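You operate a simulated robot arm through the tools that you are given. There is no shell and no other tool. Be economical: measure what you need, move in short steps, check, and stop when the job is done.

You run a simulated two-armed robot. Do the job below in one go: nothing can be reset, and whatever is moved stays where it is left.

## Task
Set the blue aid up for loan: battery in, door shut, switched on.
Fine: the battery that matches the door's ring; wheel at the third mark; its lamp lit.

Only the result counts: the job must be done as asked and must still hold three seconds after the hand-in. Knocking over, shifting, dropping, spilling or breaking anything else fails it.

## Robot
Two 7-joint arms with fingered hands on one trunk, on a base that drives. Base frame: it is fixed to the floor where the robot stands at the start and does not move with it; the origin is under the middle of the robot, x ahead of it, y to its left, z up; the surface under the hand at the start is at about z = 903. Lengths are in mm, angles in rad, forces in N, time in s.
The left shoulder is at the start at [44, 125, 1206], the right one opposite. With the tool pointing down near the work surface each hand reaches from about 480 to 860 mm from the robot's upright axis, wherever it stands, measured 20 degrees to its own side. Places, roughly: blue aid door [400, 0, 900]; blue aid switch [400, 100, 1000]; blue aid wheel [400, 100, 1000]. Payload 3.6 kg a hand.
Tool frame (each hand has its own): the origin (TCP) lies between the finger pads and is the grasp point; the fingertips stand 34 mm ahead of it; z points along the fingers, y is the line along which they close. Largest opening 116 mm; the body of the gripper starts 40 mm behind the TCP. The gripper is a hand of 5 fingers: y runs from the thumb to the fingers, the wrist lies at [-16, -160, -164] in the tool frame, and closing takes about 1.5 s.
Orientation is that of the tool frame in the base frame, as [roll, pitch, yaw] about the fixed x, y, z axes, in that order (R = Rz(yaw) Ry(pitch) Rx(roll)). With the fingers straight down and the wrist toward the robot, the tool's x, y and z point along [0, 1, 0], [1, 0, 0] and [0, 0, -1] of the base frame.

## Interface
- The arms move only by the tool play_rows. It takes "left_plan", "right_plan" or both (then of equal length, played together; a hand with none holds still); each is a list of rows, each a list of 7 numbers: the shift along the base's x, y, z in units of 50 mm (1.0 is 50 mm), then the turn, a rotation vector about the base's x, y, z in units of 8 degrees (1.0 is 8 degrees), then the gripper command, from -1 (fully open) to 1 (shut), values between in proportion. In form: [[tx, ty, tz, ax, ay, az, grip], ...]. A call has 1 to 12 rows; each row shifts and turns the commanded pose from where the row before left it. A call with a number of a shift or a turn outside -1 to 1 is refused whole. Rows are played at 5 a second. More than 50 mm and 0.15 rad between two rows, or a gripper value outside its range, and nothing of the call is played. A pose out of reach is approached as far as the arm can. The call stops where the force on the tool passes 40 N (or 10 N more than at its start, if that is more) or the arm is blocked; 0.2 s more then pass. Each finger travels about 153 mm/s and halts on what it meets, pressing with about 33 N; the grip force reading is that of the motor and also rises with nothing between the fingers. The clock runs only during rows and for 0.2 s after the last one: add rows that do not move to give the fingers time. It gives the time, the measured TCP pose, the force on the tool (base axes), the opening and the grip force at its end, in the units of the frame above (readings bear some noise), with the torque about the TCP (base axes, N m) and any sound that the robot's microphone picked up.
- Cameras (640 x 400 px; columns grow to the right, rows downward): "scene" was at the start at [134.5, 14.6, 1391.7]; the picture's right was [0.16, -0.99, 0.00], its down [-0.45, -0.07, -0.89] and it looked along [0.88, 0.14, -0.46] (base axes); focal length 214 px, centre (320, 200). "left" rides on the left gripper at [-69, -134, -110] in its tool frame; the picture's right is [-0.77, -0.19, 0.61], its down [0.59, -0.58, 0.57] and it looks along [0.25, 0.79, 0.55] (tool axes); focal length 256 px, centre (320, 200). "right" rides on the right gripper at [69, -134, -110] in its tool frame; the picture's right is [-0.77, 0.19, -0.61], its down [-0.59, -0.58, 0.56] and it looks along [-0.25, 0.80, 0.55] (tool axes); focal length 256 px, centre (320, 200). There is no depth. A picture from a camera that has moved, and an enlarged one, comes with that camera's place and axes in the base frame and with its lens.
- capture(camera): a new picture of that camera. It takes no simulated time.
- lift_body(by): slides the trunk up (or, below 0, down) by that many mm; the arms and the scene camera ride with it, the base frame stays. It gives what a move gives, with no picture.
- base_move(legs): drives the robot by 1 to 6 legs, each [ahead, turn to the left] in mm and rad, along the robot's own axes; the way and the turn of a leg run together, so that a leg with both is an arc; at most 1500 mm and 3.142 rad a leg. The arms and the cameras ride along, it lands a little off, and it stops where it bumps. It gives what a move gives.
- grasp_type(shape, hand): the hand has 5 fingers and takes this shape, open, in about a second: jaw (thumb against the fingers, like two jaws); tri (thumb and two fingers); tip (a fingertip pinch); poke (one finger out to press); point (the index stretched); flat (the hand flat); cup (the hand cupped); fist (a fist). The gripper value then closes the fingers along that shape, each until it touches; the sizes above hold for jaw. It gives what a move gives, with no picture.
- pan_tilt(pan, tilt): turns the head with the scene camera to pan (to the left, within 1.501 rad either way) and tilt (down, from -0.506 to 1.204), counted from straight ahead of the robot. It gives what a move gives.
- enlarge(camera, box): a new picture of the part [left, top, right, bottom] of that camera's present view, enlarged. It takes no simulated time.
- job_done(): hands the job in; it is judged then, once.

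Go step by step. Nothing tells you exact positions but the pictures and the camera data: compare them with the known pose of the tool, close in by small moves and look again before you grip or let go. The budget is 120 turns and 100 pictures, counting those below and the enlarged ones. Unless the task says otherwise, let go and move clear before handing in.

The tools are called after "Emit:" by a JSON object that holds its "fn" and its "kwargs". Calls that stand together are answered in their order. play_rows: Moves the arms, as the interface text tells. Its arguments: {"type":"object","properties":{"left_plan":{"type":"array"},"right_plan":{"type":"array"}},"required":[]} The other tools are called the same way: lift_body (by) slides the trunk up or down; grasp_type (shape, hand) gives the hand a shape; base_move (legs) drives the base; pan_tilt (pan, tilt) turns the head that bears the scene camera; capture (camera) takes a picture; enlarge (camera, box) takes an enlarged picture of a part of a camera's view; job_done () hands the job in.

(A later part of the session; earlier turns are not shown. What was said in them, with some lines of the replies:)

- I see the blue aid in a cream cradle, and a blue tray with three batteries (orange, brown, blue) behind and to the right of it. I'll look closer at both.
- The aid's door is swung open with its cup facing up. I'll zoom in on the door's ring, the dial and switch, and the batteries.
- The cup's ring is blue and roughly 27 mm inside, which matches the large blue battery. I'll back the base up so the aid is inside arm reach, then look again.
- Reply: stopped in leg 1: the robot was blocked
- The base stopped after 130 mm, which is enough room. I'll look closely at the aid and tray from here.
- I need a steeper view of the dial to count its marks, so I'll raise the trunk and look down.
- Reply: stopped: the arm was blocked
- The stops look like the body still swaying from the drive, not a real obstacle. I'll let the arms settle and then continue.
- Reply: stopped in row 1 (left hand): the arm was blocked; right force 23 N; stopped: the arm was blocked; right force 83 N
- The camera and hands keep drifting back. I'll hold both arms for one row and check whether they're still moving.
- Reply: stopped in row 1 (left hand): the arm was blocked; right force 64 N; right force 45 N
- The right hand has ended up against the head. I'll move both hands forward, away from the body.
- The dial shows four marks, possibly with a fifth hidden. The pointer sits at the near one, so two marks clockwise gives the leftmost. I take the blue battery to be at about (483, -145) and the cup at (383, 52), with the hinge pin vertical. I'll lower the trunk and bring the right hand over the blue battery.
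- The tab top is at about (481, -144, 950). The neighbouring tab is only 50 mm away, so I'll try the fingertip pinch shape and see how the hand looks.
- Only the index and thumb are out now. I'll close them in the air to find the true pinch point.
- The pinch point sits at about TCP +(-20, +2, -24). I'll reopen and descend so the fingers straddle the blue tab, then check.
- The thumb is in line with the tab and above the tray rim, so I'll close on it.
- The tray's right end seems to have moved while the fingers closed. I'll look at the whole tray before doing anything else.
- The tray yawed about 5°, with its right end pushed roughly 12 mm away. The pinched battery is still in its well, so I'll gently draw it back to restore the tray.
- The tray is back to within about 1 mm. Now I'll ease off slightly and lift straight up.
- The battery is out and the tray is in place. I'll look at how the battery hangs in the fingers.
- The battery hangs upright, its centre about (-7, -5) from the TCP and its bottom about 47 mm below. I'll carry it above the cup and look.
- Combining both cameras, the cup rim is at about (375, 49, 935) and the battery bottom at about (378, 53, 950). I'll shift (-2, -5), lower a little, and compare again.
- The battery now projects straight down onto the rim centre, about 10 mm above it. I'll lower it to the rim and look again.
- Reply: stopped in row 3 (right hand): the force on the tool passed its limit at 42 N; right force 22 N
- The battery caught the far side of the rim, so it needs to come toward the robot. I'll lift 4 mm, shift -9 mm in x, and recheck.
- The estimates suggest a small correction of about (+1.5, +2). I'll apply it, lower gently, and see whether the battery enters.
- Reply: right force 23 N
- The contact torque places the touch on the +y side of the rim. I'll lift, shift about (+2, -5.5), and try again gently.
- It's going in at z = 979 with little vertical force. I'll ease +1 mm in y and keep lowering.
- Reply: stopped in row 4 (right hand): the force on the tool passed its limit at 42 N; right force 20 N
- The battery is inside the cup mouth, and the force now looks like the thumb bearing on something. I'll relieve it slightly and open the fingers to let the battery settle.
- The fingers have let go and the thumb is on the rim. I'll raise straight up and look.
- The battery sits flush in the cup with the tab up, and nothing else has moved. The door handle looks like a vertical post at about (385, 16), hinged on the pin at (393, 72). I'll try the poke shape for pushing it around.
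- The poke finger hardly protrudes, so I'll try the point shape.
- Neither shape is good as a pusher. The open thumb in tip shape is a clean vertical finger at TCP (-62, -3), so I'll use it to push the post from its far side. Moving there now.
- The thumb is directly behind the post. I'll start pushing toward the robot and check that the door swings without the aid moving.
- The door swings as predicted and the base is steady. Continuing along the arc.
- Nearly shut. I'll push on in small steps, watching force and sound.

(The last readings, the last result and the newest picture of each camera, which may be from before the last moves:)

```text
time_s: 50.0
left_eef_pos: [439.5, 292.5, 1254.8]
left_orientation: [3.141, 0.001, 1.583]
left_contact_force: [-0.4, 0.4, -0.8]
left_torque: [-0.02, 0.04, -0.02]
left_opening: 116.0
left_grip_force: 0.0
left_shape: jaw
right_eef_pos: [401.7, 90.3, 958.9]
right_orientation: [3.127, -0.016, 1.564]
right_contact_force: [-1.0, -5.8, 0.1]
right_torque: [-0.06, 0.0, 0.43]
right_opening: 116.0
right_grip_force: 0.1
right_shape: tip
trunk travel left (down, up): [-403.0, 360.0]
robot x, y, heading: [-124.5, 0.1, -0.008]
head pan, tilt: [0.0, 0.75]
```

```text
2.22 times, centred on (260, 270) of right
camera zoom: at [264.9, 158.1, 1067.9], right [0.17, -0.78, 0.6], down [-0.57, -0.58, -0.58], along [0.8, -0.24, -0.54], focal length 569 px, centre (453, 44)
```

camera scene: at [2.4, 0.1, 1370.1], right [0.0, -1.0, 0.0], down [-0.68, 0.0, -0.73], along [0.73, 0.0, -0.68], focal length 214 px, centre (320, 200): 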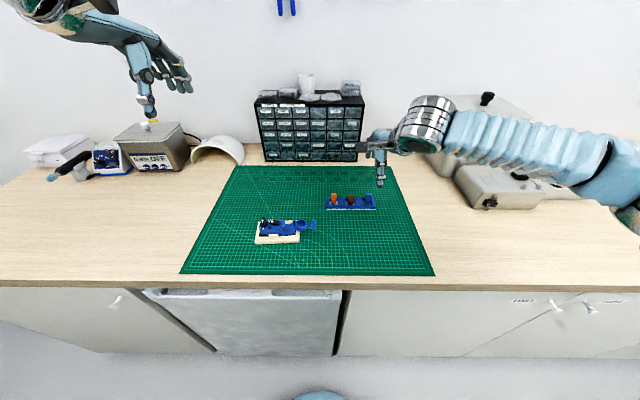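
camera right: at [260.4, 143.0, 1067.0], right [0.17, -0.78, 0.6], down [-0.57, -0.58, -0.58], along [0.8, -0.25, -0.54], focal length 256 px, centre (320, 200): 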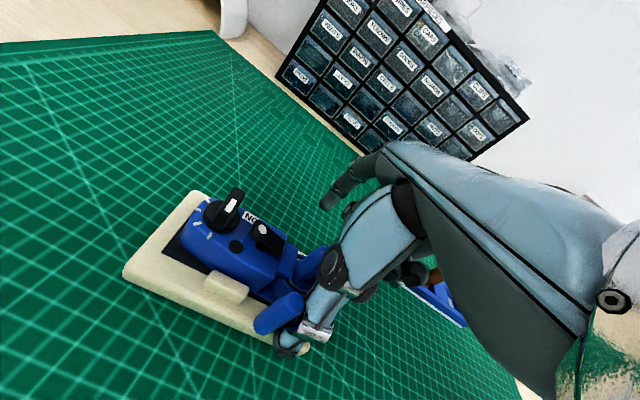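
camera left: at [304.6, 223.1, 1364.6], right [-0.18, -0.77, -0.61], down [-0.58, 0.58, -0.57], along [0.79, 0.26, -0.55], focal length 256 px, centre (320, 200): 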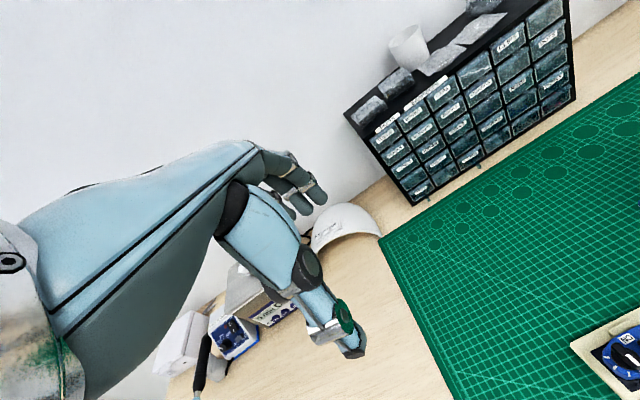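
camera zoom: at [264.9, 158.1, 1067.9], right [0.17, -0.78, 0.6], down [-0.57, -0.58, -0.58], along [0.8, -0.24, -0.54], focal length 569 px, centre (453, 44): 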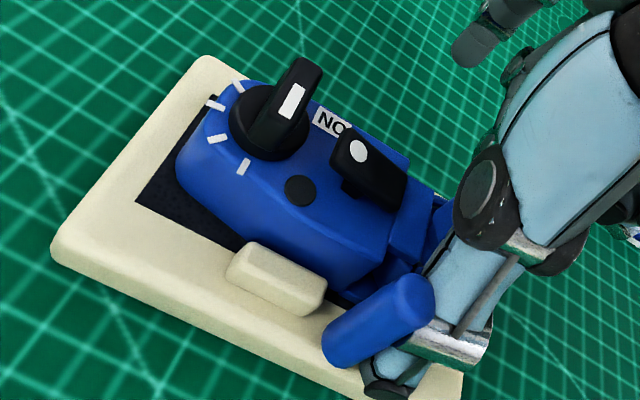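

Emit:
{"fn": "play_rows", "kwargs": {"right_plan": [[0.01, 0.08, 0, 0, 0, 0, -1], [0.01, 0.08, 0, 0, 0, 0, -1], [0, 0, 0, 0, 0, 0, -1]]}}

Emit:
{"fn": "enlarge", "kwargs": {"camera": "right", "box": [180, 180, 340, 360]}}

```text
time_s: 50.8
left_eef_pos: [440.2, 293.3, 1254.4]
left_orientation: [3.14, -0.001, 1.582]
left_contact_force: [0.2, -0.8, 0.1]
left_torque: [0.01, -0.02, 0.02]
left_opening: 116.3
left_grip_force: 0.1
left_shape: jaw
right_eef_pos: [401.6, 98.6, 959.7]
right_orientation: [3.125, -0.014, 1.566]
right_contact_force: [-2.6, -2.3, -0.1]
right_torque: [-0.03, 0.02, 0.14]
right_opening: 115.8
right_grip_force: 0.1
right_shape: tip
trunk travel left (down, up): [-403.0, 360.0]
robot x, y, heading: [-128.7, 1.1, -0.0]
head pan, tilt: [0.0, 0.75]
```

```text
2.22 times, centred on (260, 270) of right
camera zoom: at [265.2, 166.6, 1068.2], right [0.17, -0.78, 0.6], down [-0.57, -0.58, -0.58], along [0.8, -0.24, -0.54], focal length 569 px, centre (453, 44)
```

zoom: 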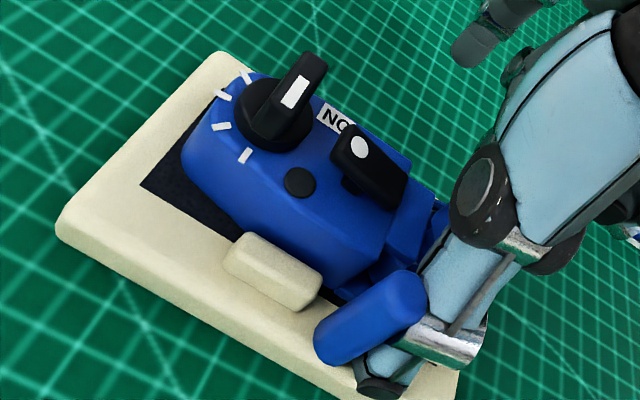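

The last push slid the whole base, so the door has met its stop. I'll back off, rise, and look.

Emit:
{"fn": "play_rows", "kwargs": {"right_plan": [[-0.05, -0.3, 0, 0, 0, 0, -1], [-0.1, -0.5, 0.1, 0, 0, 0, -1], [0, -0.6, 0.5, 0, 0, 0, -1], [0.3, -0.9, 0.8, 0, 0, 0, -1], [0.3, -0.9, 0.8, 0, 0, 0, -1], [0, -0.9, 0, 0, 0, 0, -1]]}}

Emit:
{"fn": "enlarge", "kwargs": {"camera": "scene", "box": [250, 205, 330, 255]}}

```text
refused: row 4 steps farther than a row can; nothing moved
```

```text
8.00 times, centred on (290, 230) of scene
camera zoom: at [2.1, -0.7, 1370.1], right [0.0, -1.0, 0.0], down [-0.68, 0.0, -0.73], along [0.73, 0.0, -0.68], focal length 1716 px, centre (560, -40)
```

zoom: 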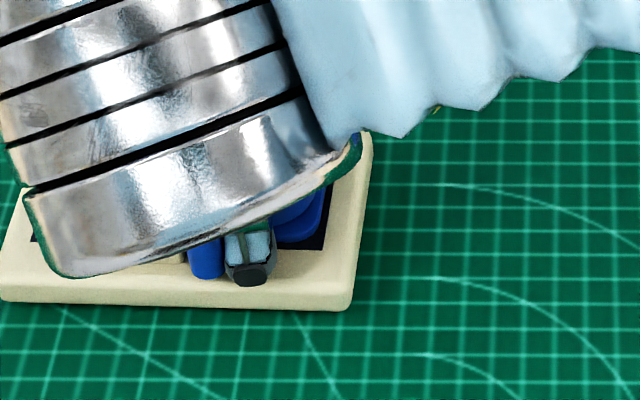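

Emit:
{"fn": "play_rows", "kwargs": {"right_plan": [[-0.05, -0.3, 0, 0, 0, 0, -1], [-0.1, -0.5, 0.1, 0, 0, 0, -1], [0, -0.6, 0.5, 0, 0, 0, -1], [0.2, -0.7, 0.6, 0, 0, 0, -1], [0.2, -0.7, 0.6, 0, 0, 0, -1], [0, -0.8, 0, 0, 0, 0, -1]]}}

Emit:
{"fn": "enlarge", "kwargs": {"camera": "scene", "box": [250, 205, 330, 255]}}

```text
time_s: 52.2
left_eef_pos: [439.8, 290.9, 1254.7]
left_orientation: [3.138, 0.0, 1.58]
left_contact_force: [0.8, -0.3, 0.2]
left_torque: [0.02, 0.0, 0.0]
left_opening: 115.9
left_grip_force: 0.1
left_shape: jaw
right_eef_pos: [412.9, -83.1, 1048.6]
right_orientation: [3.126, -0.015, 1.564]
right_contact_force: [-0.4, 0.0, -0.5]
right_torque: [0.02, -0.01, 0.03]
right_opening: 115.9
right_grip_force: 0.1
right_shape: tip
trunk travel left (down, up): [-403.0, 360.0]
robot x, y, heading: [-124.9, -1.6, -0.001]
head pan, tilt: [0.0, 0.75]
```

```text
8.00 times, centred on (290, 230) of scene
camera zoom: at [1.9, -2.3, 1370.1], right [0.0, -1.0, 0.0], down [-0.68, 0.0, -0.73], along [0.73, 0.0, -0.68], focal length 1716 px, centre (560, -40)
```

zoom: 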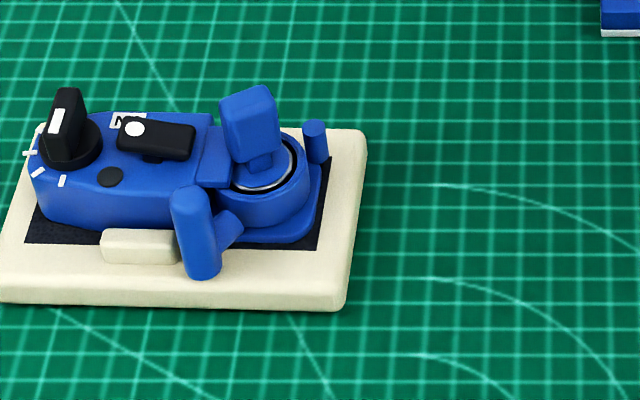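

The door is shut, with the cup under the body's ledge. The switch is a rocker with its ON (dot) end raised, so pressing that end down should turn it on. I'll bring the right camera over the aid to locate the dot and knob.

Emit:
{"fn": "play_rows", "kwargs": {"right_plan": [[0, 0.6, 0.1, 0, 0, 0, -1], [0, 0.7, 0.1, 0, 0, 0, -1], [0, 0.7, 0, 0, 0, 0, -1], [0, 0.7, 0, 0, 0, 0, -1], [0, 0.7, 0, 0, 0, 0, -1], [0, 0, 0, 0, 0, 0, -1]]}}

Emit:
{"fn": "capture", "kwargs": {"camera": "right"}}

```text
time_s: 53.6
left_eef_pos: [440.7, 292.2, 1253.7]
left_orientation: [3.139, 0.0, 1.581]
left_contact_force: [1.4, -0.6, 0.3]
left_torque: [0.04, -0.01, 0.05]
left_opening: 115.9
left_grip_force: 0.1
left_shape: jaw
right_eef_pos: [413.8, 88.6, 1059.9]
right_orientation: [3.126, -0.012, 1.564]
right_contact_force: [0.0, -0.2, 0.9]
right_torque: [0.04, -0.03, -0.01]
right_opening: 116.1
right_grip_force: 0.1
right_shape: tip
trunk travel left (down, up): [-403.0, 360.0]
robot x, y, heading: [-126.2, -0.7, -0.004]
head pan, tilt: [0.0, 0.75]
```

```text
29 pictures are left
camera right: at [277.4, 157.1, 1168.8], right [0.17, -0.78, 0.6], down [-0.57, -0.58, -0.58], along [0.8, -0.25, -0.54], focal length 256 px, centre (320, 200)
```

right: 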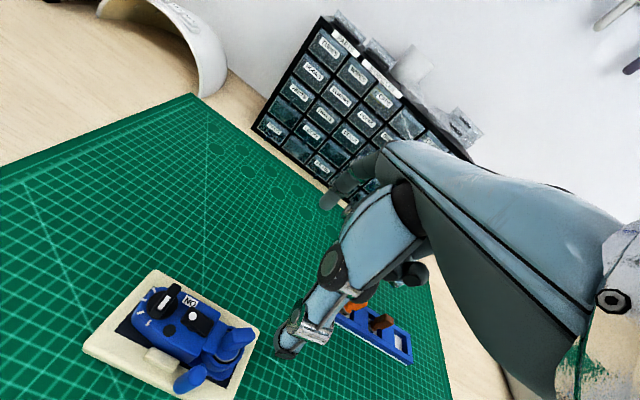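

Emit:
{"fn": "enlarge", "kwargs": {"camera": "right", "box": [120, 270, 260, 395]}}

```text
3.20 times, centred on (190, 332) of right
camera zoom: at [277.4, 157.1, 1168.8], right [0.17, -0.78, 0.6], down [-0.57, -0.58, -0.58], along [0.8, -0.25, -0.54], focal length 819 px, centre (736, -224)
```

zoom: 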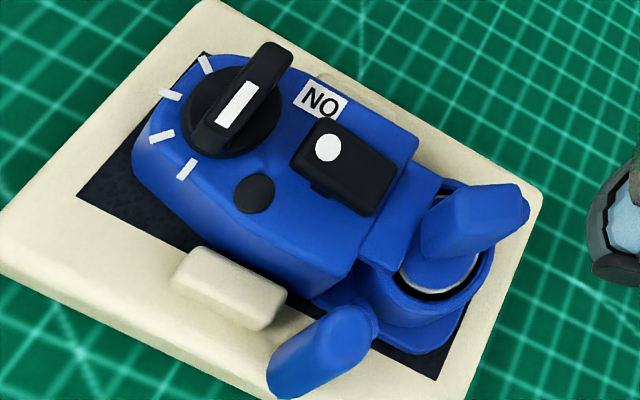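

Triangulated: the dot is at (364, 134, 960) and the knob fin at (363, 156), top 968, lying along x. I'll bring the thumb over the dot and check.

Emit:
{"fn": "play_rows", "kwargs": {"right_plan": [[0.24, 0.5, 0, 0, 0, 0, -1], [0, 0.46, -0.4, 0, 0, 0, -1], [0, 0, -0.45, 0, 0, 0, -1], [0, 0, 0, 0, 0, 0, -1]]}}

Emit:
{"fn": "enlarge", "kwargs": {"camera": "right", "box": [220, 280, 360, 395]}}

Emit:
{"fn": "enlarge", "kwargs": {"camera": "scene", "box": [240, 190, 340, 250]}}

```text
time_s: 54.6
left_eef_pos: [440.3, 294.0, 1254.0]
left_orientation: [3.138, 0.002, 1.582]
left_contact_force: [0.0, -0.6, -0.2]
left_torque: [0.01, 0.0, 0.0]
left_opening: 115.8
left_grip_force: 0.0
left_shape: jaw
right_eef_pos: [424.2, 135.8, 1016.3]
right_orientation: [3.126, -0.013, 1.564]
right_contact_force: [0.2, 0.9, -0.3]
right_torque: [-0.02, -0.03, 0.0]
right_opening: 116.0
right_grip_force: 0.2
right_shape: tip
trunk travel left (down, up): [-403.0, 360.0]
robot x, y, heading: [-124.4, -0.6, -0.006]
head pan, tilt: [0.0, 0.75]
```

```text
3.48 times, centred on (290, 338) of right
camera zoom: at [289.4, 205.3, 1125.6], right [0.17, -0.78, 0.61], down [-0.57, -0.58, -0.58], along [0.8, -0.25, -0.54], focal length 890 px, centre (424, -278)
```

zoom: 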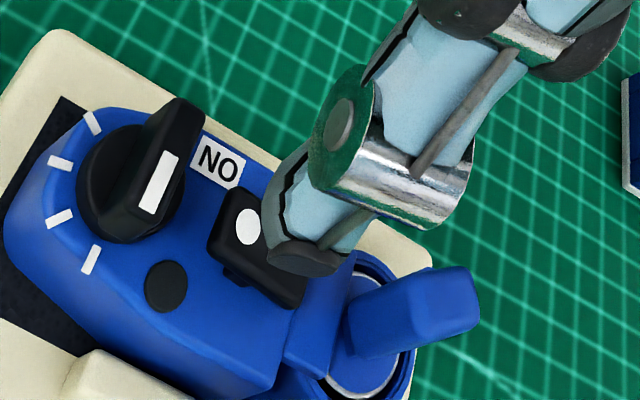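

```text
6.40 times, centred on (290, 220) of scene
camera zoom: at [2.3, 0.2, 1370.1], right [0.0, -1.0, 0.0], down [-0.68, 0.0, -0.73], along [0.73, 0.0, -0.68], focal length 1373 px, centre (512, 72)
```

zoom: 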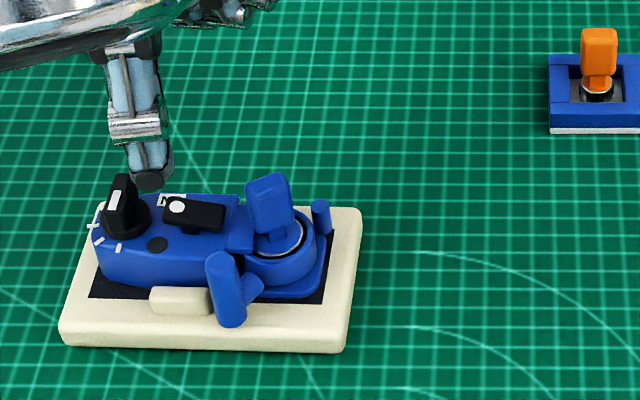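

The thumb tip is actually at TCP (-72, 0, -26). I'll correct by +10 in x and lower until just above the rocker end.

Emit:
{"fn": "play_rows", "kwargs": {"right_plan": [[0.2, -0.03, 0, 0, 0, 0, -1], [0, 0, -0.3, 0, 0, 0, -1], [0, 0, -0.14, 0, 0, 0, -1], [0, 0, 0, 0, 0, 0, -1]]}}

Emit:
{"fn": "enlarge", "kwargs": {"camera": "right", "box": [220, 280, 360, 395]}}

```text
time_s: 55.6
left_eef_pos: [440.5, 294.2, 1254.7]
left_orientation: [-3.141, 0.001, 1.58]
left_contact_force: [-0.4, 0.3, -1.3]
left_torque: [0.03, 0.0, 0.0]
left_opening: 115.9
left_grip_force: 0.1
left_shape: jaw
right_eef_pos: [436.7, 134.7, 992.7]
right_orientation: [3.127, -0.012, 1.565]
right_contact_force: [0.8, -0.4, 0.0]
right_torque: [0.02, 0.02, 0.01]
right_opening: 116.2
right_grip_force: 0.1
right_shape: tip
trunk travel left (down, up): [-403.0, 360.0]
robot x, y, heading: [-122.8, -0.9, -0.001]
head pan, tilt: [0.0, 0.75]
```

```text
3.48 times, centred on (290, 338) of right
camera zoom: at [300.0, 203.1, 1103.0], right [0.17, -0.78, 0.6], down [-0.57, -0.58, -0.58], along [0.8, -0.25, -0.54], focal length 890 px, centre (424, -278)
```

zoom: 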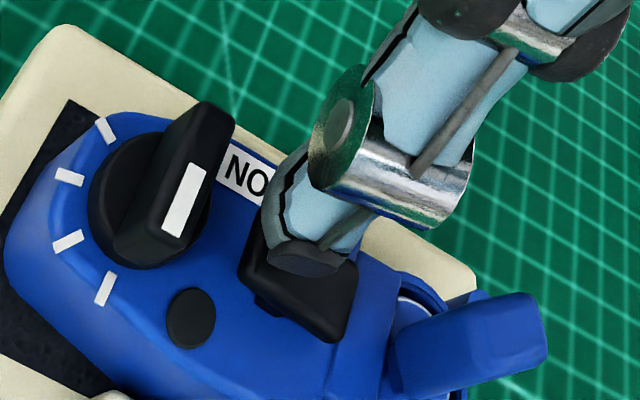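

The thumb is lined up over the dot. I'll nudge 3 mm toward the rocker's end and press down gently.

Emit:
{"fn": "play_rows", "kwargs": {"right_plan": [[0, 0.06, 0, 0, 0, 0, -1], [0, 0, -0.1, 0, 0, 0, -1], [0, 0, -0.06, 0, 0, 0, -1], [0, 0, -0.04, 0, 0, 0, -1], [0, 0, 0, 0, 0, 0, -1]]}}

Emit:
{"fn": "enlarge", "kwargs": {"camera": "right", "box": [220, 280, 360, 395]}}

```text
time_s: 56.8
left_eef_pos: [437.1, 294.5, 1255.1]
left_orientation: [3.139, 0.002, 1.583]
left_contact_force: [-0.1, -0.1, 0.1]
left_torque: [0.0, -0.01, 0.02]
left_opening: 115.7
left_grip_force: 0.0
left_shape: jaw
right_eef_pos: [437.3, 139.3, 987.3]
right_orientation: [3.118, -0.015, 1.566]
right_contact_force: [3.5, 2.3, 29.8]
right_torque: [-0.08, 2.01, -0.18]
right_opening: 115.8
right_grip_force: 0.1
right_shape: tip
trunk travel left (down, up): [-403.0, 360.0]
robot x, y, heading: [-124.6, 1.9, 0.003]
head pan, tilt: [0.0, 0.75]
```

```text
3.48 times, centred on (290, 338) of right
camera zoom: at [299.9, 206.5, 1096.3], right [0.17, -0.78, 0.6], down [-0.57, -0.58, -0.59], along [0.81, -0.24, -0.54], focal length 890 px, centre (424, -278)
```

zoom: 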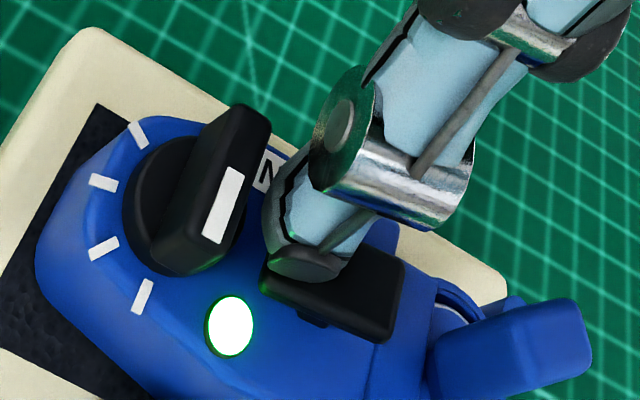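

The lamp is lit. Now I'll lift off and turn the right hand 90° so its pinch closes across the knob fin.

Emit:
{"fn": "play_rows", "kwargs": {"right_plan": [[0, 0, 0.4, 0, 0, 0, -1], [0, 0, 0.9, 0, 0, 0, -1], [-0.12, 0.05, 0.2, 0, 0, 0.9, -1], [-0.12, 0.05, 0, 0, 0, 1, -0.5], [-0.12, 0.05, 0, 0, 0, 1, 0], [-0.12, 0.05, 0, 0, 0, 1, 0.4], [-0.15, 0.05, 0, 0, 0, 1, 0.4], [-0.15, 0.05, 0, 0, 0, 1, 0.4], [-0.15, 0.05, 0, 0, 0, 1, 0.4], [-0.15, 0.05, 0, 0, 0, 1, 0.4], [-0.15, 0.05, 0, 0, 0, 1, 0.4], [-0.15, 0.05, 0, 0, 0, 1, 0.4]]}}

Emit:
{"fn": "play_rows", "kwargs": {"right_plan": [[0, 0, 0, 0, 0, 1, 0.4], [0, 0, 0, 0, 0, 0.4, 0.4], [0, 0, 0, 0, 0, 0, 0.4], [0, 0, 0, 0, 0, 0, 0.4]]}}

Emit:
{"fn": "enlarge", "kwargs": {"camera": "scene", "box": [220, 160, 340, 250]}}

Emit:
{"fn": "capture", "kwargs": {"camera": "right"}}

```text
time_s: 59.4
left_eef_pos: [439.5, 294.0, 1254.0]
left_orientation: [3.139, 0.004, 1.582]
left_contact_force: [-0.3, 0.0, 0.3]
left_torque: [-0.01, 0.03, 0.0]
left_opening: 115.8
left_grip_force: 0.0
left_shape: jaw
right_eef_pos: [375.6, 160.6, 1059.0]
right_orientation: [3.124, -0.013, 2.807]
right_contact_force: [0.0, 0.2, 0.1]
right_torque: [0.0, 0.02, 0.02]
right_opening: 36.4
right_grip_force: 0.0
right_shape: tip
right hand out of reach, approached as far as the arm can: row 12
trunk travel left (down, up): [-403.0, 360.0]
robot x, y, heading: [-120.7, 0.3, -0.001]
head pan, tilt: [0.0, 0.75]
```

```text
time_s: 60.4
left_eef_pos: [438.9, 295.0, 1254.2]
left_orientation: [3.14, 0.003, 1.582]
left_contact_force: [-0.2, 0.1, -0.5]
left_torque: [-0.03, 0.0, 0.02]
left_opening: 115.6
left_grip_force: 0.0
left_shape: jaw
right_eef_pos: [375.4, 159.9, 1058.7]
right_orientation: [3.126, -0.013, 2.808]
right_contact_force: [0.8, 0.7, 1.0]
right_torque: [0.0, -0.01, -0.04]
right_opening: 36.2
right_grip_force: 0.0
right_shape: tip
right hand out of reach, approached as far as the arm can: row 1, 2
trunk travel left (down, up): [-403.0, 360.0]
robot x, y, heading: [-125.0, -0.0, -0.005]
head pan, tilt: [0.0, 0.75]
```

```text
4.44 times, centred on (280, 205) of scene
camera zoom: at [2.4, -0.1, 1370.1], right [0.0, -1.0, 0.0], down [-0.68, 0.0, -0.73], along [0.73, 0.0, -0.68], focal length 953 px, centre (498, 178)
```

zoom: 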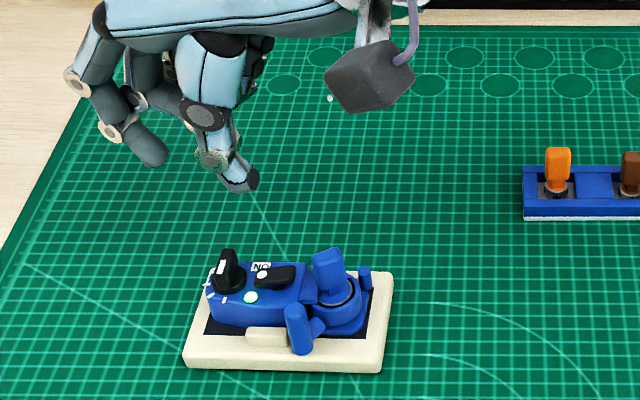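

```text
22 pictures are left
camera right: at [265.6, 53.7, 1168.2], right [0.79, -0.09, 0.6], down [0.36, -0.73, -0.58], along [0.49, 0.68, -0.54], focal length 256 px, centre (320, 200)
```

right: 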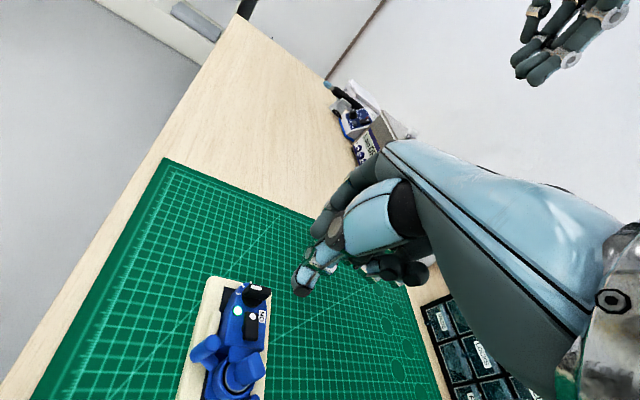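

The wrist limits yaw at about 161°, which still suits the fin since closing there nudges it clockwise, the wanted direction. I'll set that yaw, centre over the knob and lower partway.

Emit:
{"fn": "play_rows", "kwargs": {"right_plan": [[-0.02, -0.04, 0, 0, 0, -0.9, 0.4], [0, 0, 0, 0, 0, -0.9, 0.4], [0, 0, -0.4, 0, 0, -0.7, 0.4], [0, 0, -0.4, 0, 0, 0, 0.4], [0, 0, 0, 0, 0, 0, 0.4], [0, 0, 0, 0, 0, 0, 0.4]]}}

Emit:
{"fn": "enlarge", "kwargs": {"camera": "right", "box": [220, 240, 360, 370]}}

Emit:
{"fn": "enlarge", "kwargs": {"camera": "scene", "box": [245, 185, 325, 245]}}

```text
time_s: 61.8
left_eef_pos: [441.6, 294.0, 1252.5]
left_orientation: [3.139, 0.002, 1.583]
left_contact_force: [-0.2, -0.1, -0.9]
left_torque: [0.01, 0.01, 0.02]
left_opening: 116.0
left_grip_force: 0.0
left_shape: jaw
right_eef_pos: [374.2, 160.3, 1017.7]
right_orientation: [3.126, -0.012, 2.459]
right_contact_force: [-0.2, 0.3, -0.1]
right_torque: [0.01, 0.0, -0.01]
right_opening: 36.1
right_grip_force: 0.0
right_shape: tip
trunk travel left (down, up): [-403.0, 360.0]
robot x, y, heading: [-128.1, 0.5, -0.004]
head pan, tilt: [0.0, 0.75]
```

```text
3.08 times, centred on (290, 305) of right
camera zoom: at [234.9, 96.2, 1127.6], right [0.71, -0.35, 0.6], down [0.09, -0.81, -0.58], along [0.69, 0.47, -0.54], focal length 788 px, centre (412, -123)
```

zoom: 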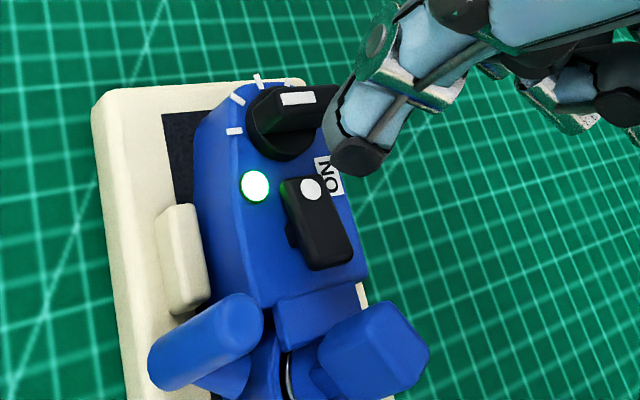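

```text
6.67 times, centred on (285, 215) of scene
camera zoom: at [2.4, -0.2, 1370.1], right [0.0, -1.0, 0.0], down [-0.68, 0.0, -0.73], along [0.73, 0.0, -0.68], focal length 1430 px, centre (553, 100)
```

zoom: 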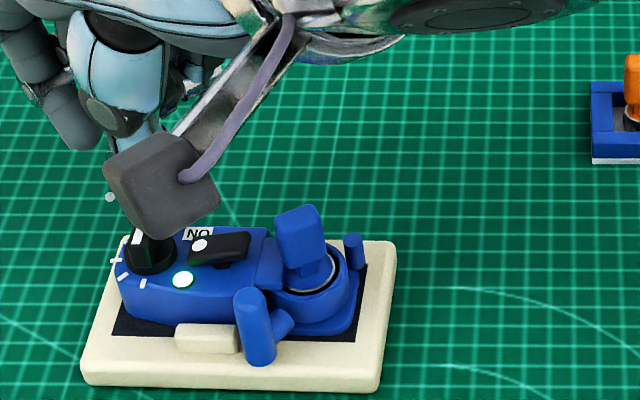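

Emit:
{"fn": "play_rows", "kwargs": {"right_plan": [[-0.06, 0.01, 0, 0, 0, 1, 0.4], [-0.06, 0.02, 0, 0, 0, 0.9, 0.4], [0, 0, -0.3, 0, 0, 0, 0.4], [0, 0, 0, 0, 0, 0, 0.4]]}}

Emit:
{"fn": "enlarge", "kwargs": {"camera": "right", "box": [240, 230, 350, 330]}}

Emit:
{"fn": "enlarge", "kwargs": {"camera": "scene", "box": [245, 195, 305, 240]}}

```text
time_s: 62.8
left_eef_pos: [440.3, 294.0, 1253.0]
left_orientation: [3.139, 0.002, 1.582]
left_contact_force: [-1.1, -0.3, -0.4]
left_torque: [0.0, -0.01, -0.07]
left_opening: 116.0
left_grip_force: 0.0
left_shape: jaw
right_eef_pos: [366.9, 160.5, 1002.9]
right_orientation: [3.125, -0.011, 2.723]
right_contact_force: [-0.1, 0.9, -0.4]
right_torque: [-0.01, 0.0, 0.01]
right_opening: 36.2
right_grip_force: 0.0
right_shape: tip
trunk travel left (down, up): [-403.0, 360.0]
robot x, y, heading: [-122.4, 1.8, -0.0]
head pan, tilt: [0.0, 0.75]
```

```text
4.00 times, centred on (295, 280) of right
camera zoom: at [249.2, 63.4, 1112.4], right [0.78, -0.15, 0.6], down [0.3, -0.76, -0.58], along [0.55, 0.64, -0.54], focal length 1024 px, centre (420, -120)
```

zoom: 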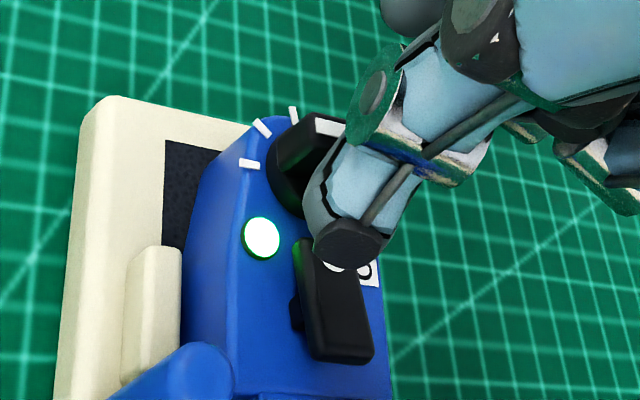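

```text
8.89 times, centred on (275, 218) of scene
camera zoom: at [2.1, -0.1, 1370.1], right [0.0, -1.0, 0.0], down [-0.68, 0.0, -0.73], along [0.73, 0.0, -0.68], focal length 1906 px, centre (720, 44)
```

zoom: 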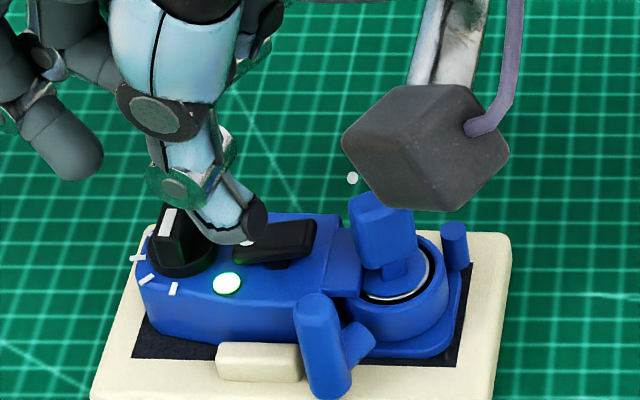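

Emit:
{"fn": "play_rows", "kwargs": {"right_plan": [[0, 0, -0.22, 0, 0, 0, 0.4], [0, 0, 0, 0, 0, 0, 0.6], [0, 0, 0, 0, 0, 0, 0.75], [0, 0, 0, 0, 0, 0, 0.9], [0, 0, 0, 0, 0, 0, 1], [0, 0, 0, 0, 0, 0, 1]]}}

Emit:
{"fn": "enlarge", "kwargs": {"camera": "right", "box": [240, 230, 350, 330]}}

Emit:
{"fn": "enlarge", "kwargs": {"camera": "scene", "box": [245, 195, 305, 240]}}

```text
time_s: 64.2
left_eef_pos: [440.7, 293.9, 1254.7]
left_orientation: [3.139, 0.001, 1.581]
left_contact_force: [-0.2, -0.3, -0.3]
left_torque: [-0.01, -0.01, 0.04]
left_opening: 116.1
left_grip_force: 0.1
left_shape: jaw
right_eef_pos: [366.9, 158.4, 991.7]
right_orientation: [3.126, -0.012, 2.72]
right_contact_force: [-0.8, -3.5, 0.4]
right_torque: [-0.06, 0.01, 0.0]
right_opening: 0.0
right_grip_force: 32.8
right_shape: tip
trunk travel left (down, up): [-403.0, 360.0]
robot x, y, heading: [-123.8, 1.8, 0.002]
head pan, tilt: [0.0, 0.75]
```

```text
4.00 times, centred on (295, 280) of right
camera zoom: at [249.2, 62.4, 1101.2], right [0.78, -0.15, 0.6], down [0.3, -0.76, -0.58], along [0.55, 0.64, -0.54], focal length 1024 px, centre (420, -120)
```

zoom: 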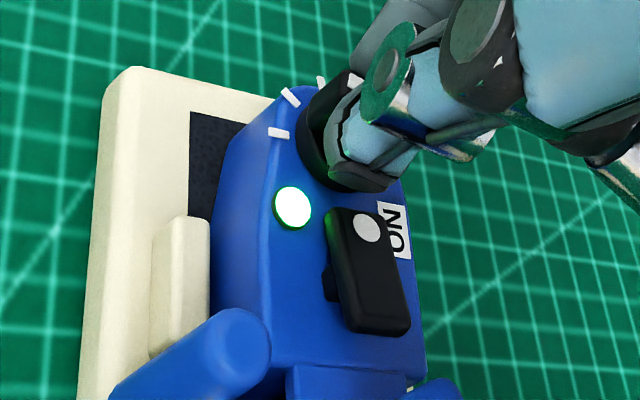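

```text
8.89 times, centred on (275, 218) of scene
camera zoom: at [2.3, -0.7, 1370.1], right [0.0, -1.0, 0.0], down [-0.68, 0.0, -0.73], along [0.73, 0.0, -0.68], focal length 1906 px, centre (720, 44)
```

zoom: 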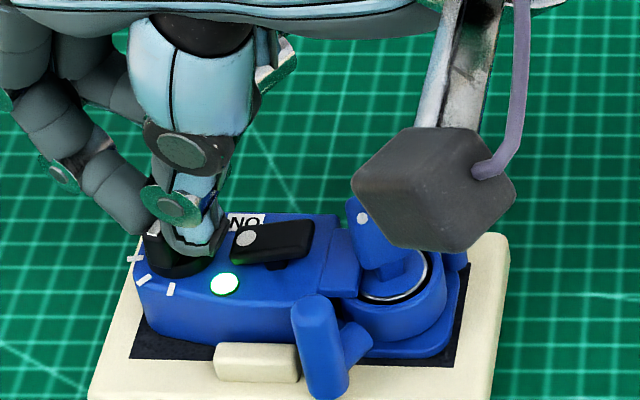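

The fin is gripped and the base hasn't moved. I'll turn clockwise about the knob axis, first by 40°, and check.

Emit:
{"fn": "play_rows", "kwargs": {"right_plan": [[0, -0.01, 0, 0, 0, -0.6, 1], [0, -0.01, 0, 0, 0, -0.6, 1], [0, -0.01, 0, 0, 0, -0.6, 1], [0, -0.01, 0, 0, 0, -0.6, 1], [0, -0.01, 0, 0, 0, -0.6, 1], [0, -0.01, 0, 0, 0, -0.6, 1], [0, -0.01, 0, 0, 0, -0.7, 1], [0, -0.01, 0, 0, 0, -0.7, 1], [0, 0, 0, 0, 0, 0, 1]]}}

Emit:
{"fn": "enlarge", "kwargs": {"camera": "right", "box": [220, 220, 360, 340]}}

Emit:
{"fn": "enlarge", "kwargs": {"camera": "scene", "box": [245, 195, 305, 240]}}

```text
time_s: 66.2
left_eef_pos: [440.5, 294.2, 1253.5]
left_orientation: [3.14, 0.002, 1.583]
left_contact_force: [-1.6, -0.4, 1.1]
left_torque: [-0.05, -0.02, -0.01]
left_opening: 116.0
left_grip_force: 0.0
left_shape: jaw
right_eef_pos: [367.7, 157.9, 992.2]
right_orientation: [3.125, -0.012, 2.026]
right_contact_force: [2.5, 5.2, 1.2]
right_torque: [0.13, -0.13, 0.01]
right_opening: 0.0
right_grip_force: 33.4
right_shape: tip
trunk travel left (down, up): [-403.0, 360.0]
robot x, y, heading: [-124.1, 5.0, -0.003]
head pan, tilt: [0.0, 0.75]
```

```text
3.33 times, centred on (290, 280) of right
camera zoom: at [215.2, 158.3, 1101.5], right [0.5, -0.62, 0.6], down [-0.25, -0.77, -0.58], along [0.83, 0.14, -0.54], focal length 853 px, centre (420, -67)
```

zoom: 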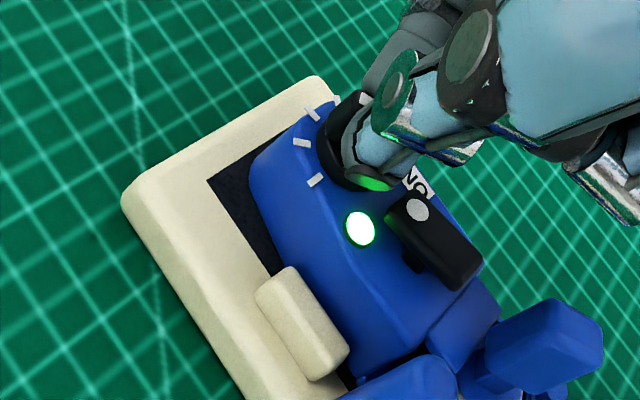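

```text
8.89 times, centred on (275, 218) of scene
camera zoom: at [2.7, 0.9, 1370.1], right [0.0, -1.0, 0.0], down [-0.68, 0.0, -0.73], along [0.73, 0.0, -0.68], focal length 1906 px, centre (720, 44)
```

zoom: 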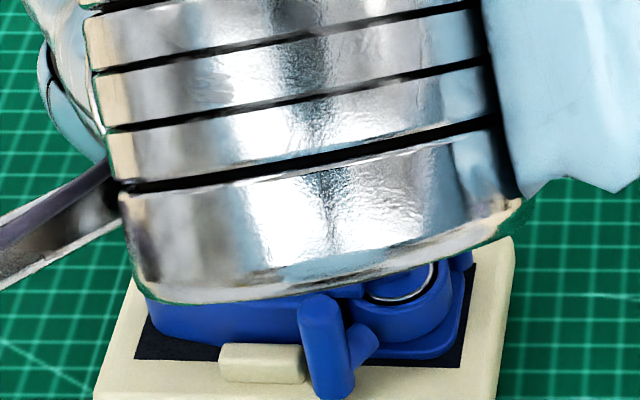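

Nothing has slipped so far. I'll turn another 15° to reach the expected third-mark angle, then release, lift clear and check.

Emit:
{"fn": "play_rows", "kwargs": {"right_plan": [[0, -0.01, 0, 0, 0, -0.6, 1], [0, -0.01, 0, 0, 0, -0.6, 1], [0, -0.01, 0, 0, 0, -0.65, 1], [0, 0, 0, 0, 0, 0, 1], [0, 0, 0, 0, 0, 0, 0.8], [0, 0, 0, 0, 0, 0, 0.6], [0, 0, 0, 0, 0, 0, 0.4], [0, 0, 0.3, 0, 0, 0, 0.4], [0, 0, 0.7, 0, 0, 0, 0.4], [0.1, -0.5, 0.6, 0, 0, 0, 0.4], [0.2, -0.8, 0.2, 0, 0, 0, 0.4], [0.2, -0.8, 0, 0, 0, 0, 0.4]]}}

Emit:
{"fn": "capture", "kwargs": {"camera": "right"}}

Emit:
{"fn": "enlarge", "kwargs": {"camera": "scene", "box": [245, 205, 285, 235]}}

```text
time_s: 68.8
left_eef_pos: [438.6, 291.3, 1254.0]
left_orientation: [3.14, 0.0, 1.581]
left_contact_force: [-0.5, -0.5, -0.5]
left_torque: [0.0, -0.01, 0.01]
left_opening: 116.1
left_grip_force: 0.0
left_shape: jaw
right_eef_pos: [394.1, 48.6, 1080.9]
right_orientation: [3.127, -0.013, 1.766]
right_contact_force: [-0.5, -0.3, -0.5]
right_torque: [0.01, -0.03, 0.01]
right_opening: 35.3
right_grip_force: 0.1
right_shape: tip
trunk travel left (down, up): [-403.0, 360.0]
robot x, y, heading: [-124.1, -2.2, -0.001]
head pan, tilt: [0.0, 0.75]
```

```text
13 pictures are left
camera right: at [247.1, 87.6, 1190.6], right [0.32, -0.73, 0.6], down [-0.44, -0.68, -0.58], along [0.83, -0.08, -0.54], focal length 256 px, centre (320, 200)
```

right: 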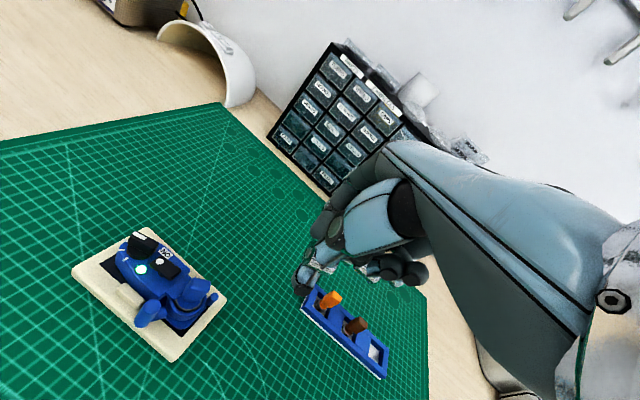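

```text
13.33 times, centred on (265, 220) of scene
camera zoom: at [2.3, -1.7, 1370.1], right [0.0, -1.0, 0.0], down [-0.68, 0.0, -0.73], along [0.73, 0.0, -0.68], focal length 2860 px, centre (1053, -67)
```

zoom: 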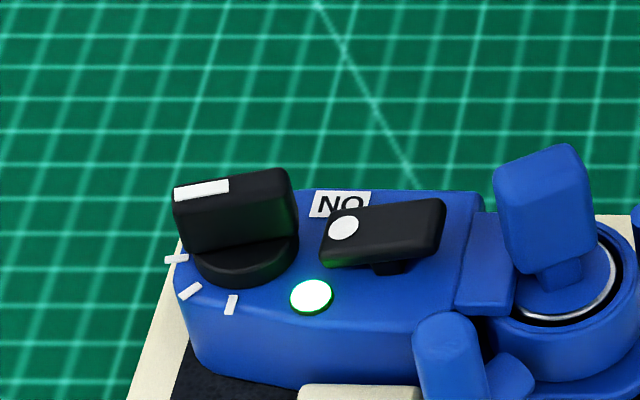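

The pointer now heads near the leftmost mark and the lamp is still lit. I'll zoom in from the other camera to measure the remaining angle.

Emit:
{"fn": "enlarge", "kwargs": {"camera": "right", "box": [110, 222, 180, 280]}}

```text
6.90 times, centred on (145, 251) of right
camera zoom: at [247.1, 87.6, 1190.6], right [0.32, -0.73, 0.6], down [-0.44, -0.68, -0.58], along [0.83, -0.08, -0.54], focal length 1765 px, centre (1527, -152)
```

zoom: 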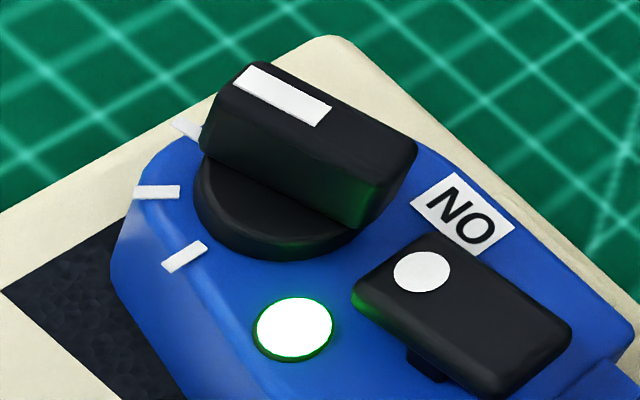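

The pointer stands about 6° short of the third mark. I'll re-grip along the same path and turn that bit further.

Emit:
{"fn": "play_rows", "kwargs": {"right_plan": [[-0.2, 0.8, 0, 0, 0, 0, 0.4], [-0.2, 0.8, -0.2, 0, 0, 0, 0.4], [-0.1, 0.5, -0.6, 0, 0, 0, 0.4], [0, 0, -0.7, 0, 0, 0, 0.4], [0, 0, -0.3, 0, 0, 0, 0.4], [0, 0, 0, 0, 0, 0, 0.6], [0, 0, 0, 0, 0, 0, 0.8], [0, 0, 0, 0, 0, 0, 1], [0, 0, 0, 0, 0, 0, 1]]}}

Emit:
{"fn": "play_rows", "kwargs": {"right_plan": [[0, 0, 0, 0, 0, -0.35, 1], [0, 0, 0, 0, 0, -0.35, 1], [0, 0, 0, 0, 0, 0, 1], [0, 0, 0, 0, 0, 0, 0.8], [0, 0, 0, 0, 0, 0, 0.6], [0, 0, 0, 0, 0, 0, 0.4], [0, 0, 0.3, 0, 0, 0, 0.4], [0, 0, 0.7, 0, 0, 0, 0.4], [0.1, -0.5, 0.6, 0, 0, 0, 0.4], [0.2, -0.8, 0.2, 0, 0, 0, 0.4], [0.2, -0.8, 0, 0, 0, 0, 0.4]]}}

Emit:
{"fn": "enlarge", "kwargs": {"camera": "right", "box": [110, 222, 180, 280]}}

Emit:
{"fn": "enlarge", "kwargs": {"camera": "scene", "box": [245, 205, 285, 235]}}

```text
time_s: 70.8
left_eef_pos: [440.4, 293.4, 1255.5]
left_orientation: [3.138, 0.003, 1.58]
left_contact_force: [0.3, -1.1, -0.2]
left_torque: [0.02, -0.02, -0.04]
left_opening: 115.8
left_grip_force: 0.0
left_shape: jaw
right_eef_pos: [369.6, 155.5, 992.4]
right_orientation: [3.124, -0.013, 1.766]
right_contact_force: [-2.8, -1.9, 4.5]
right_torque: [-0.02, 0.08, -0.01]
right_opening: 0.9
right_grip_force: 33.1
right_shape: tip
trunk travel left (down, up): [-403.0, 360.0]
robot x, y, heading: [-121.0, 0.7, -0.002]
head pan, tilt: [0.0, 0.75]
```

```text
time_s: 73.2
left_eef_pos: [440.9, 291.7, 1254.4]
left_orientation: [3.139, -0.001, 1.581]
left_contact_force: [0.4, 0.1, 0.4]
left_torque: [0.05, -0.02, 0.02]
left_opening: 115.7
left_grip_force: 0.1
left_shape: jaw
right_eef_pos: [394.2, 48.7, 1079.6]
right_orientation: [3.126, -0.015, 1.669]
right_contact_force: [0.3, -0.4, -0.8]
right_torque: [0.02, -0.01, -0.01]
right_opening: 35.2
right_grip_force: 0.2
right_shape: tip
trunk travel left (down, up): [-403.0, 360.0]
robot x, y, heading: [-123.7, 1.2, 0.002]
head pan, tilt: [0.0, 0.75]
```

```text
6.90 times, centred on (145, 251) of right
camera zoom: at [250.4, 101.6, 1189.6], right [0.25, -0.76, 0.6], down [-0.51, -0.63, -0.58], along [0.82, -0.16, -0.54], focal length 1765 px, centre (1527, -152)
```

zoom: 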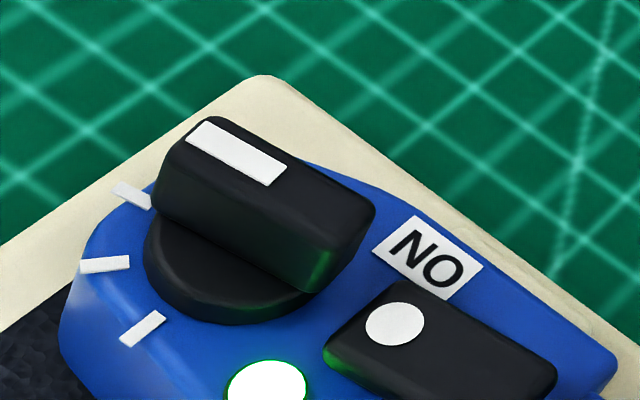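

```text
13.33 times, centred on (265, 220) of scene
camera zoom: at [2.2, -2.0, 1370.1], right [0.0, -1.0, 0.0], down [-0.68, 0.0, -0.73], along [0.73, 0.0, -0.68], focal length 2860 px, centre (1053, -67)
```

zoom: 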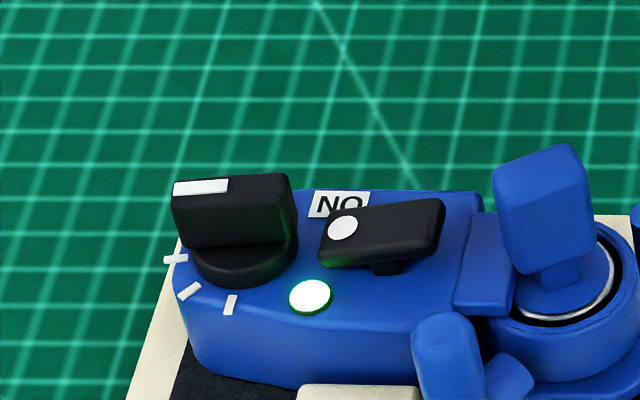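

The pointer now lines up with the third mark and the lamp is lit. I'll move the hand clear and take one last look.

Emit:
{"fn": "play_rows", "kwargs": {"right_plan": [[0.3, -0.7, 0.5, 0, 0, 0, 0], [0.3, -0.7, 0.5, 0, 0, 0, 0], [0, -0.8, 0.3, 0, 0, 0, 0], [0, -0.8, 0.3, 0, 0, 0, 0], [0, 0, 0, 0, 0, 0, 0], [0, 0, 0, 0, 0, 0, 0]]}}

Emit:
{"fn": "enlarge", "kwargs": {"camera": "scene", "box": [230, 160, 420, 260]}}

Emit:
{"fn": "enlarge", "kwargs": {"camera": "scene", "box": [265, 205, 315, 245]}}

```text
time_s: 74.6
left_eef_pos: [440.8, 293.2, 1254.0]
left_orientation: [3.14, 0.002, 1.582]
left_contact_force: [-0.8, 0.0, 0.3]
left_torque: [0.02, -0.03, 0.0]
left_opening: 115.9
left_grip_force: 0.0
left_shape: jaw
right_eef_pos: [425.4, -101.9, 1160.6]
right_orientation: [3.127, -0.011, 1.669]
right_contact_force: [0.1, 0.4, -0.6]
right_torque: [0.02, 0.0, 0.03]
right_opening: 57.3
right_grip_force: 0.1
right_shape: tip
trunk travel left (down, up): [-403.0, 360.0]
robot x, y, heading: [-123.7, -0.6, 0.001]
head pan, tilt: [0.0, 0.75]
```

```text
3.37 times, centred on (325, 210) of scene
camera zoom: at [2.1, -0.9, 1370.1], right [0.0, -1.0, 0.0], down [-0.68, 0.0, -0.73], along [0.73, 0.0, -0.68], focal length 722 px, centre (303, 166)
```

zoom: 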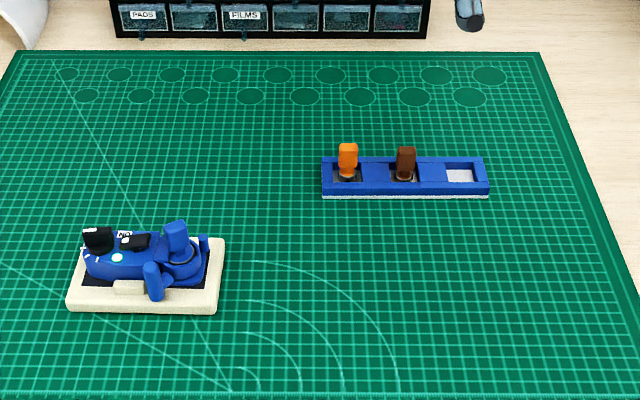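

```text
10.00 times, centred on (290, 225) of scene
camera zoom: at [2.1, -0.9, 1370.1], right [0.0, -1.0, 0.0], down [-0.68, 0.0, -0.73], along [0.73, 0.0, -0.68], focal length 2145 px, centre (620, -50)
```

zoom: 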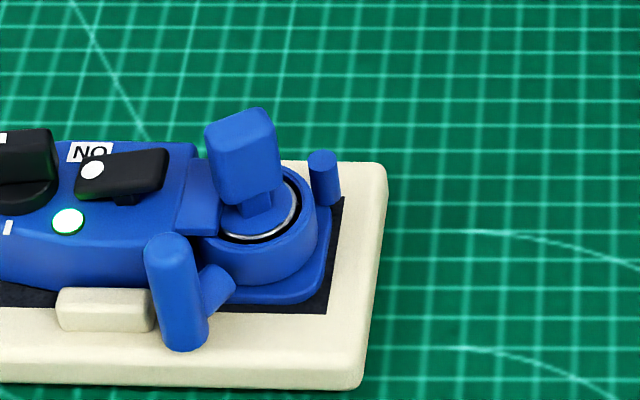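

The blue battery is in, the door is shut, the lamp is lit, the wheel is at the third mark, and the hands are clear. Handing in.

Emit:
{"fn": "job_done", "kwargs": {}}

```text
The job is handed in.
```

I've handed in the job. The blue battery, which matches the door's ring, is in and the door is shut. The aid is switched on with its lamp lit.

- **Wheel:** I set it to the third mark, counting clockwise from where the pointer started. The marks carry no numbers, so that count is my reading.
- **Battery tray:** one end was pushed about 12 mm when I first gripped the battery. I drew it back to within about 1 mm of where it was.
- **Aid's base:** it slid roughly 10 mm sideways as the door met its stop, and I left it there.
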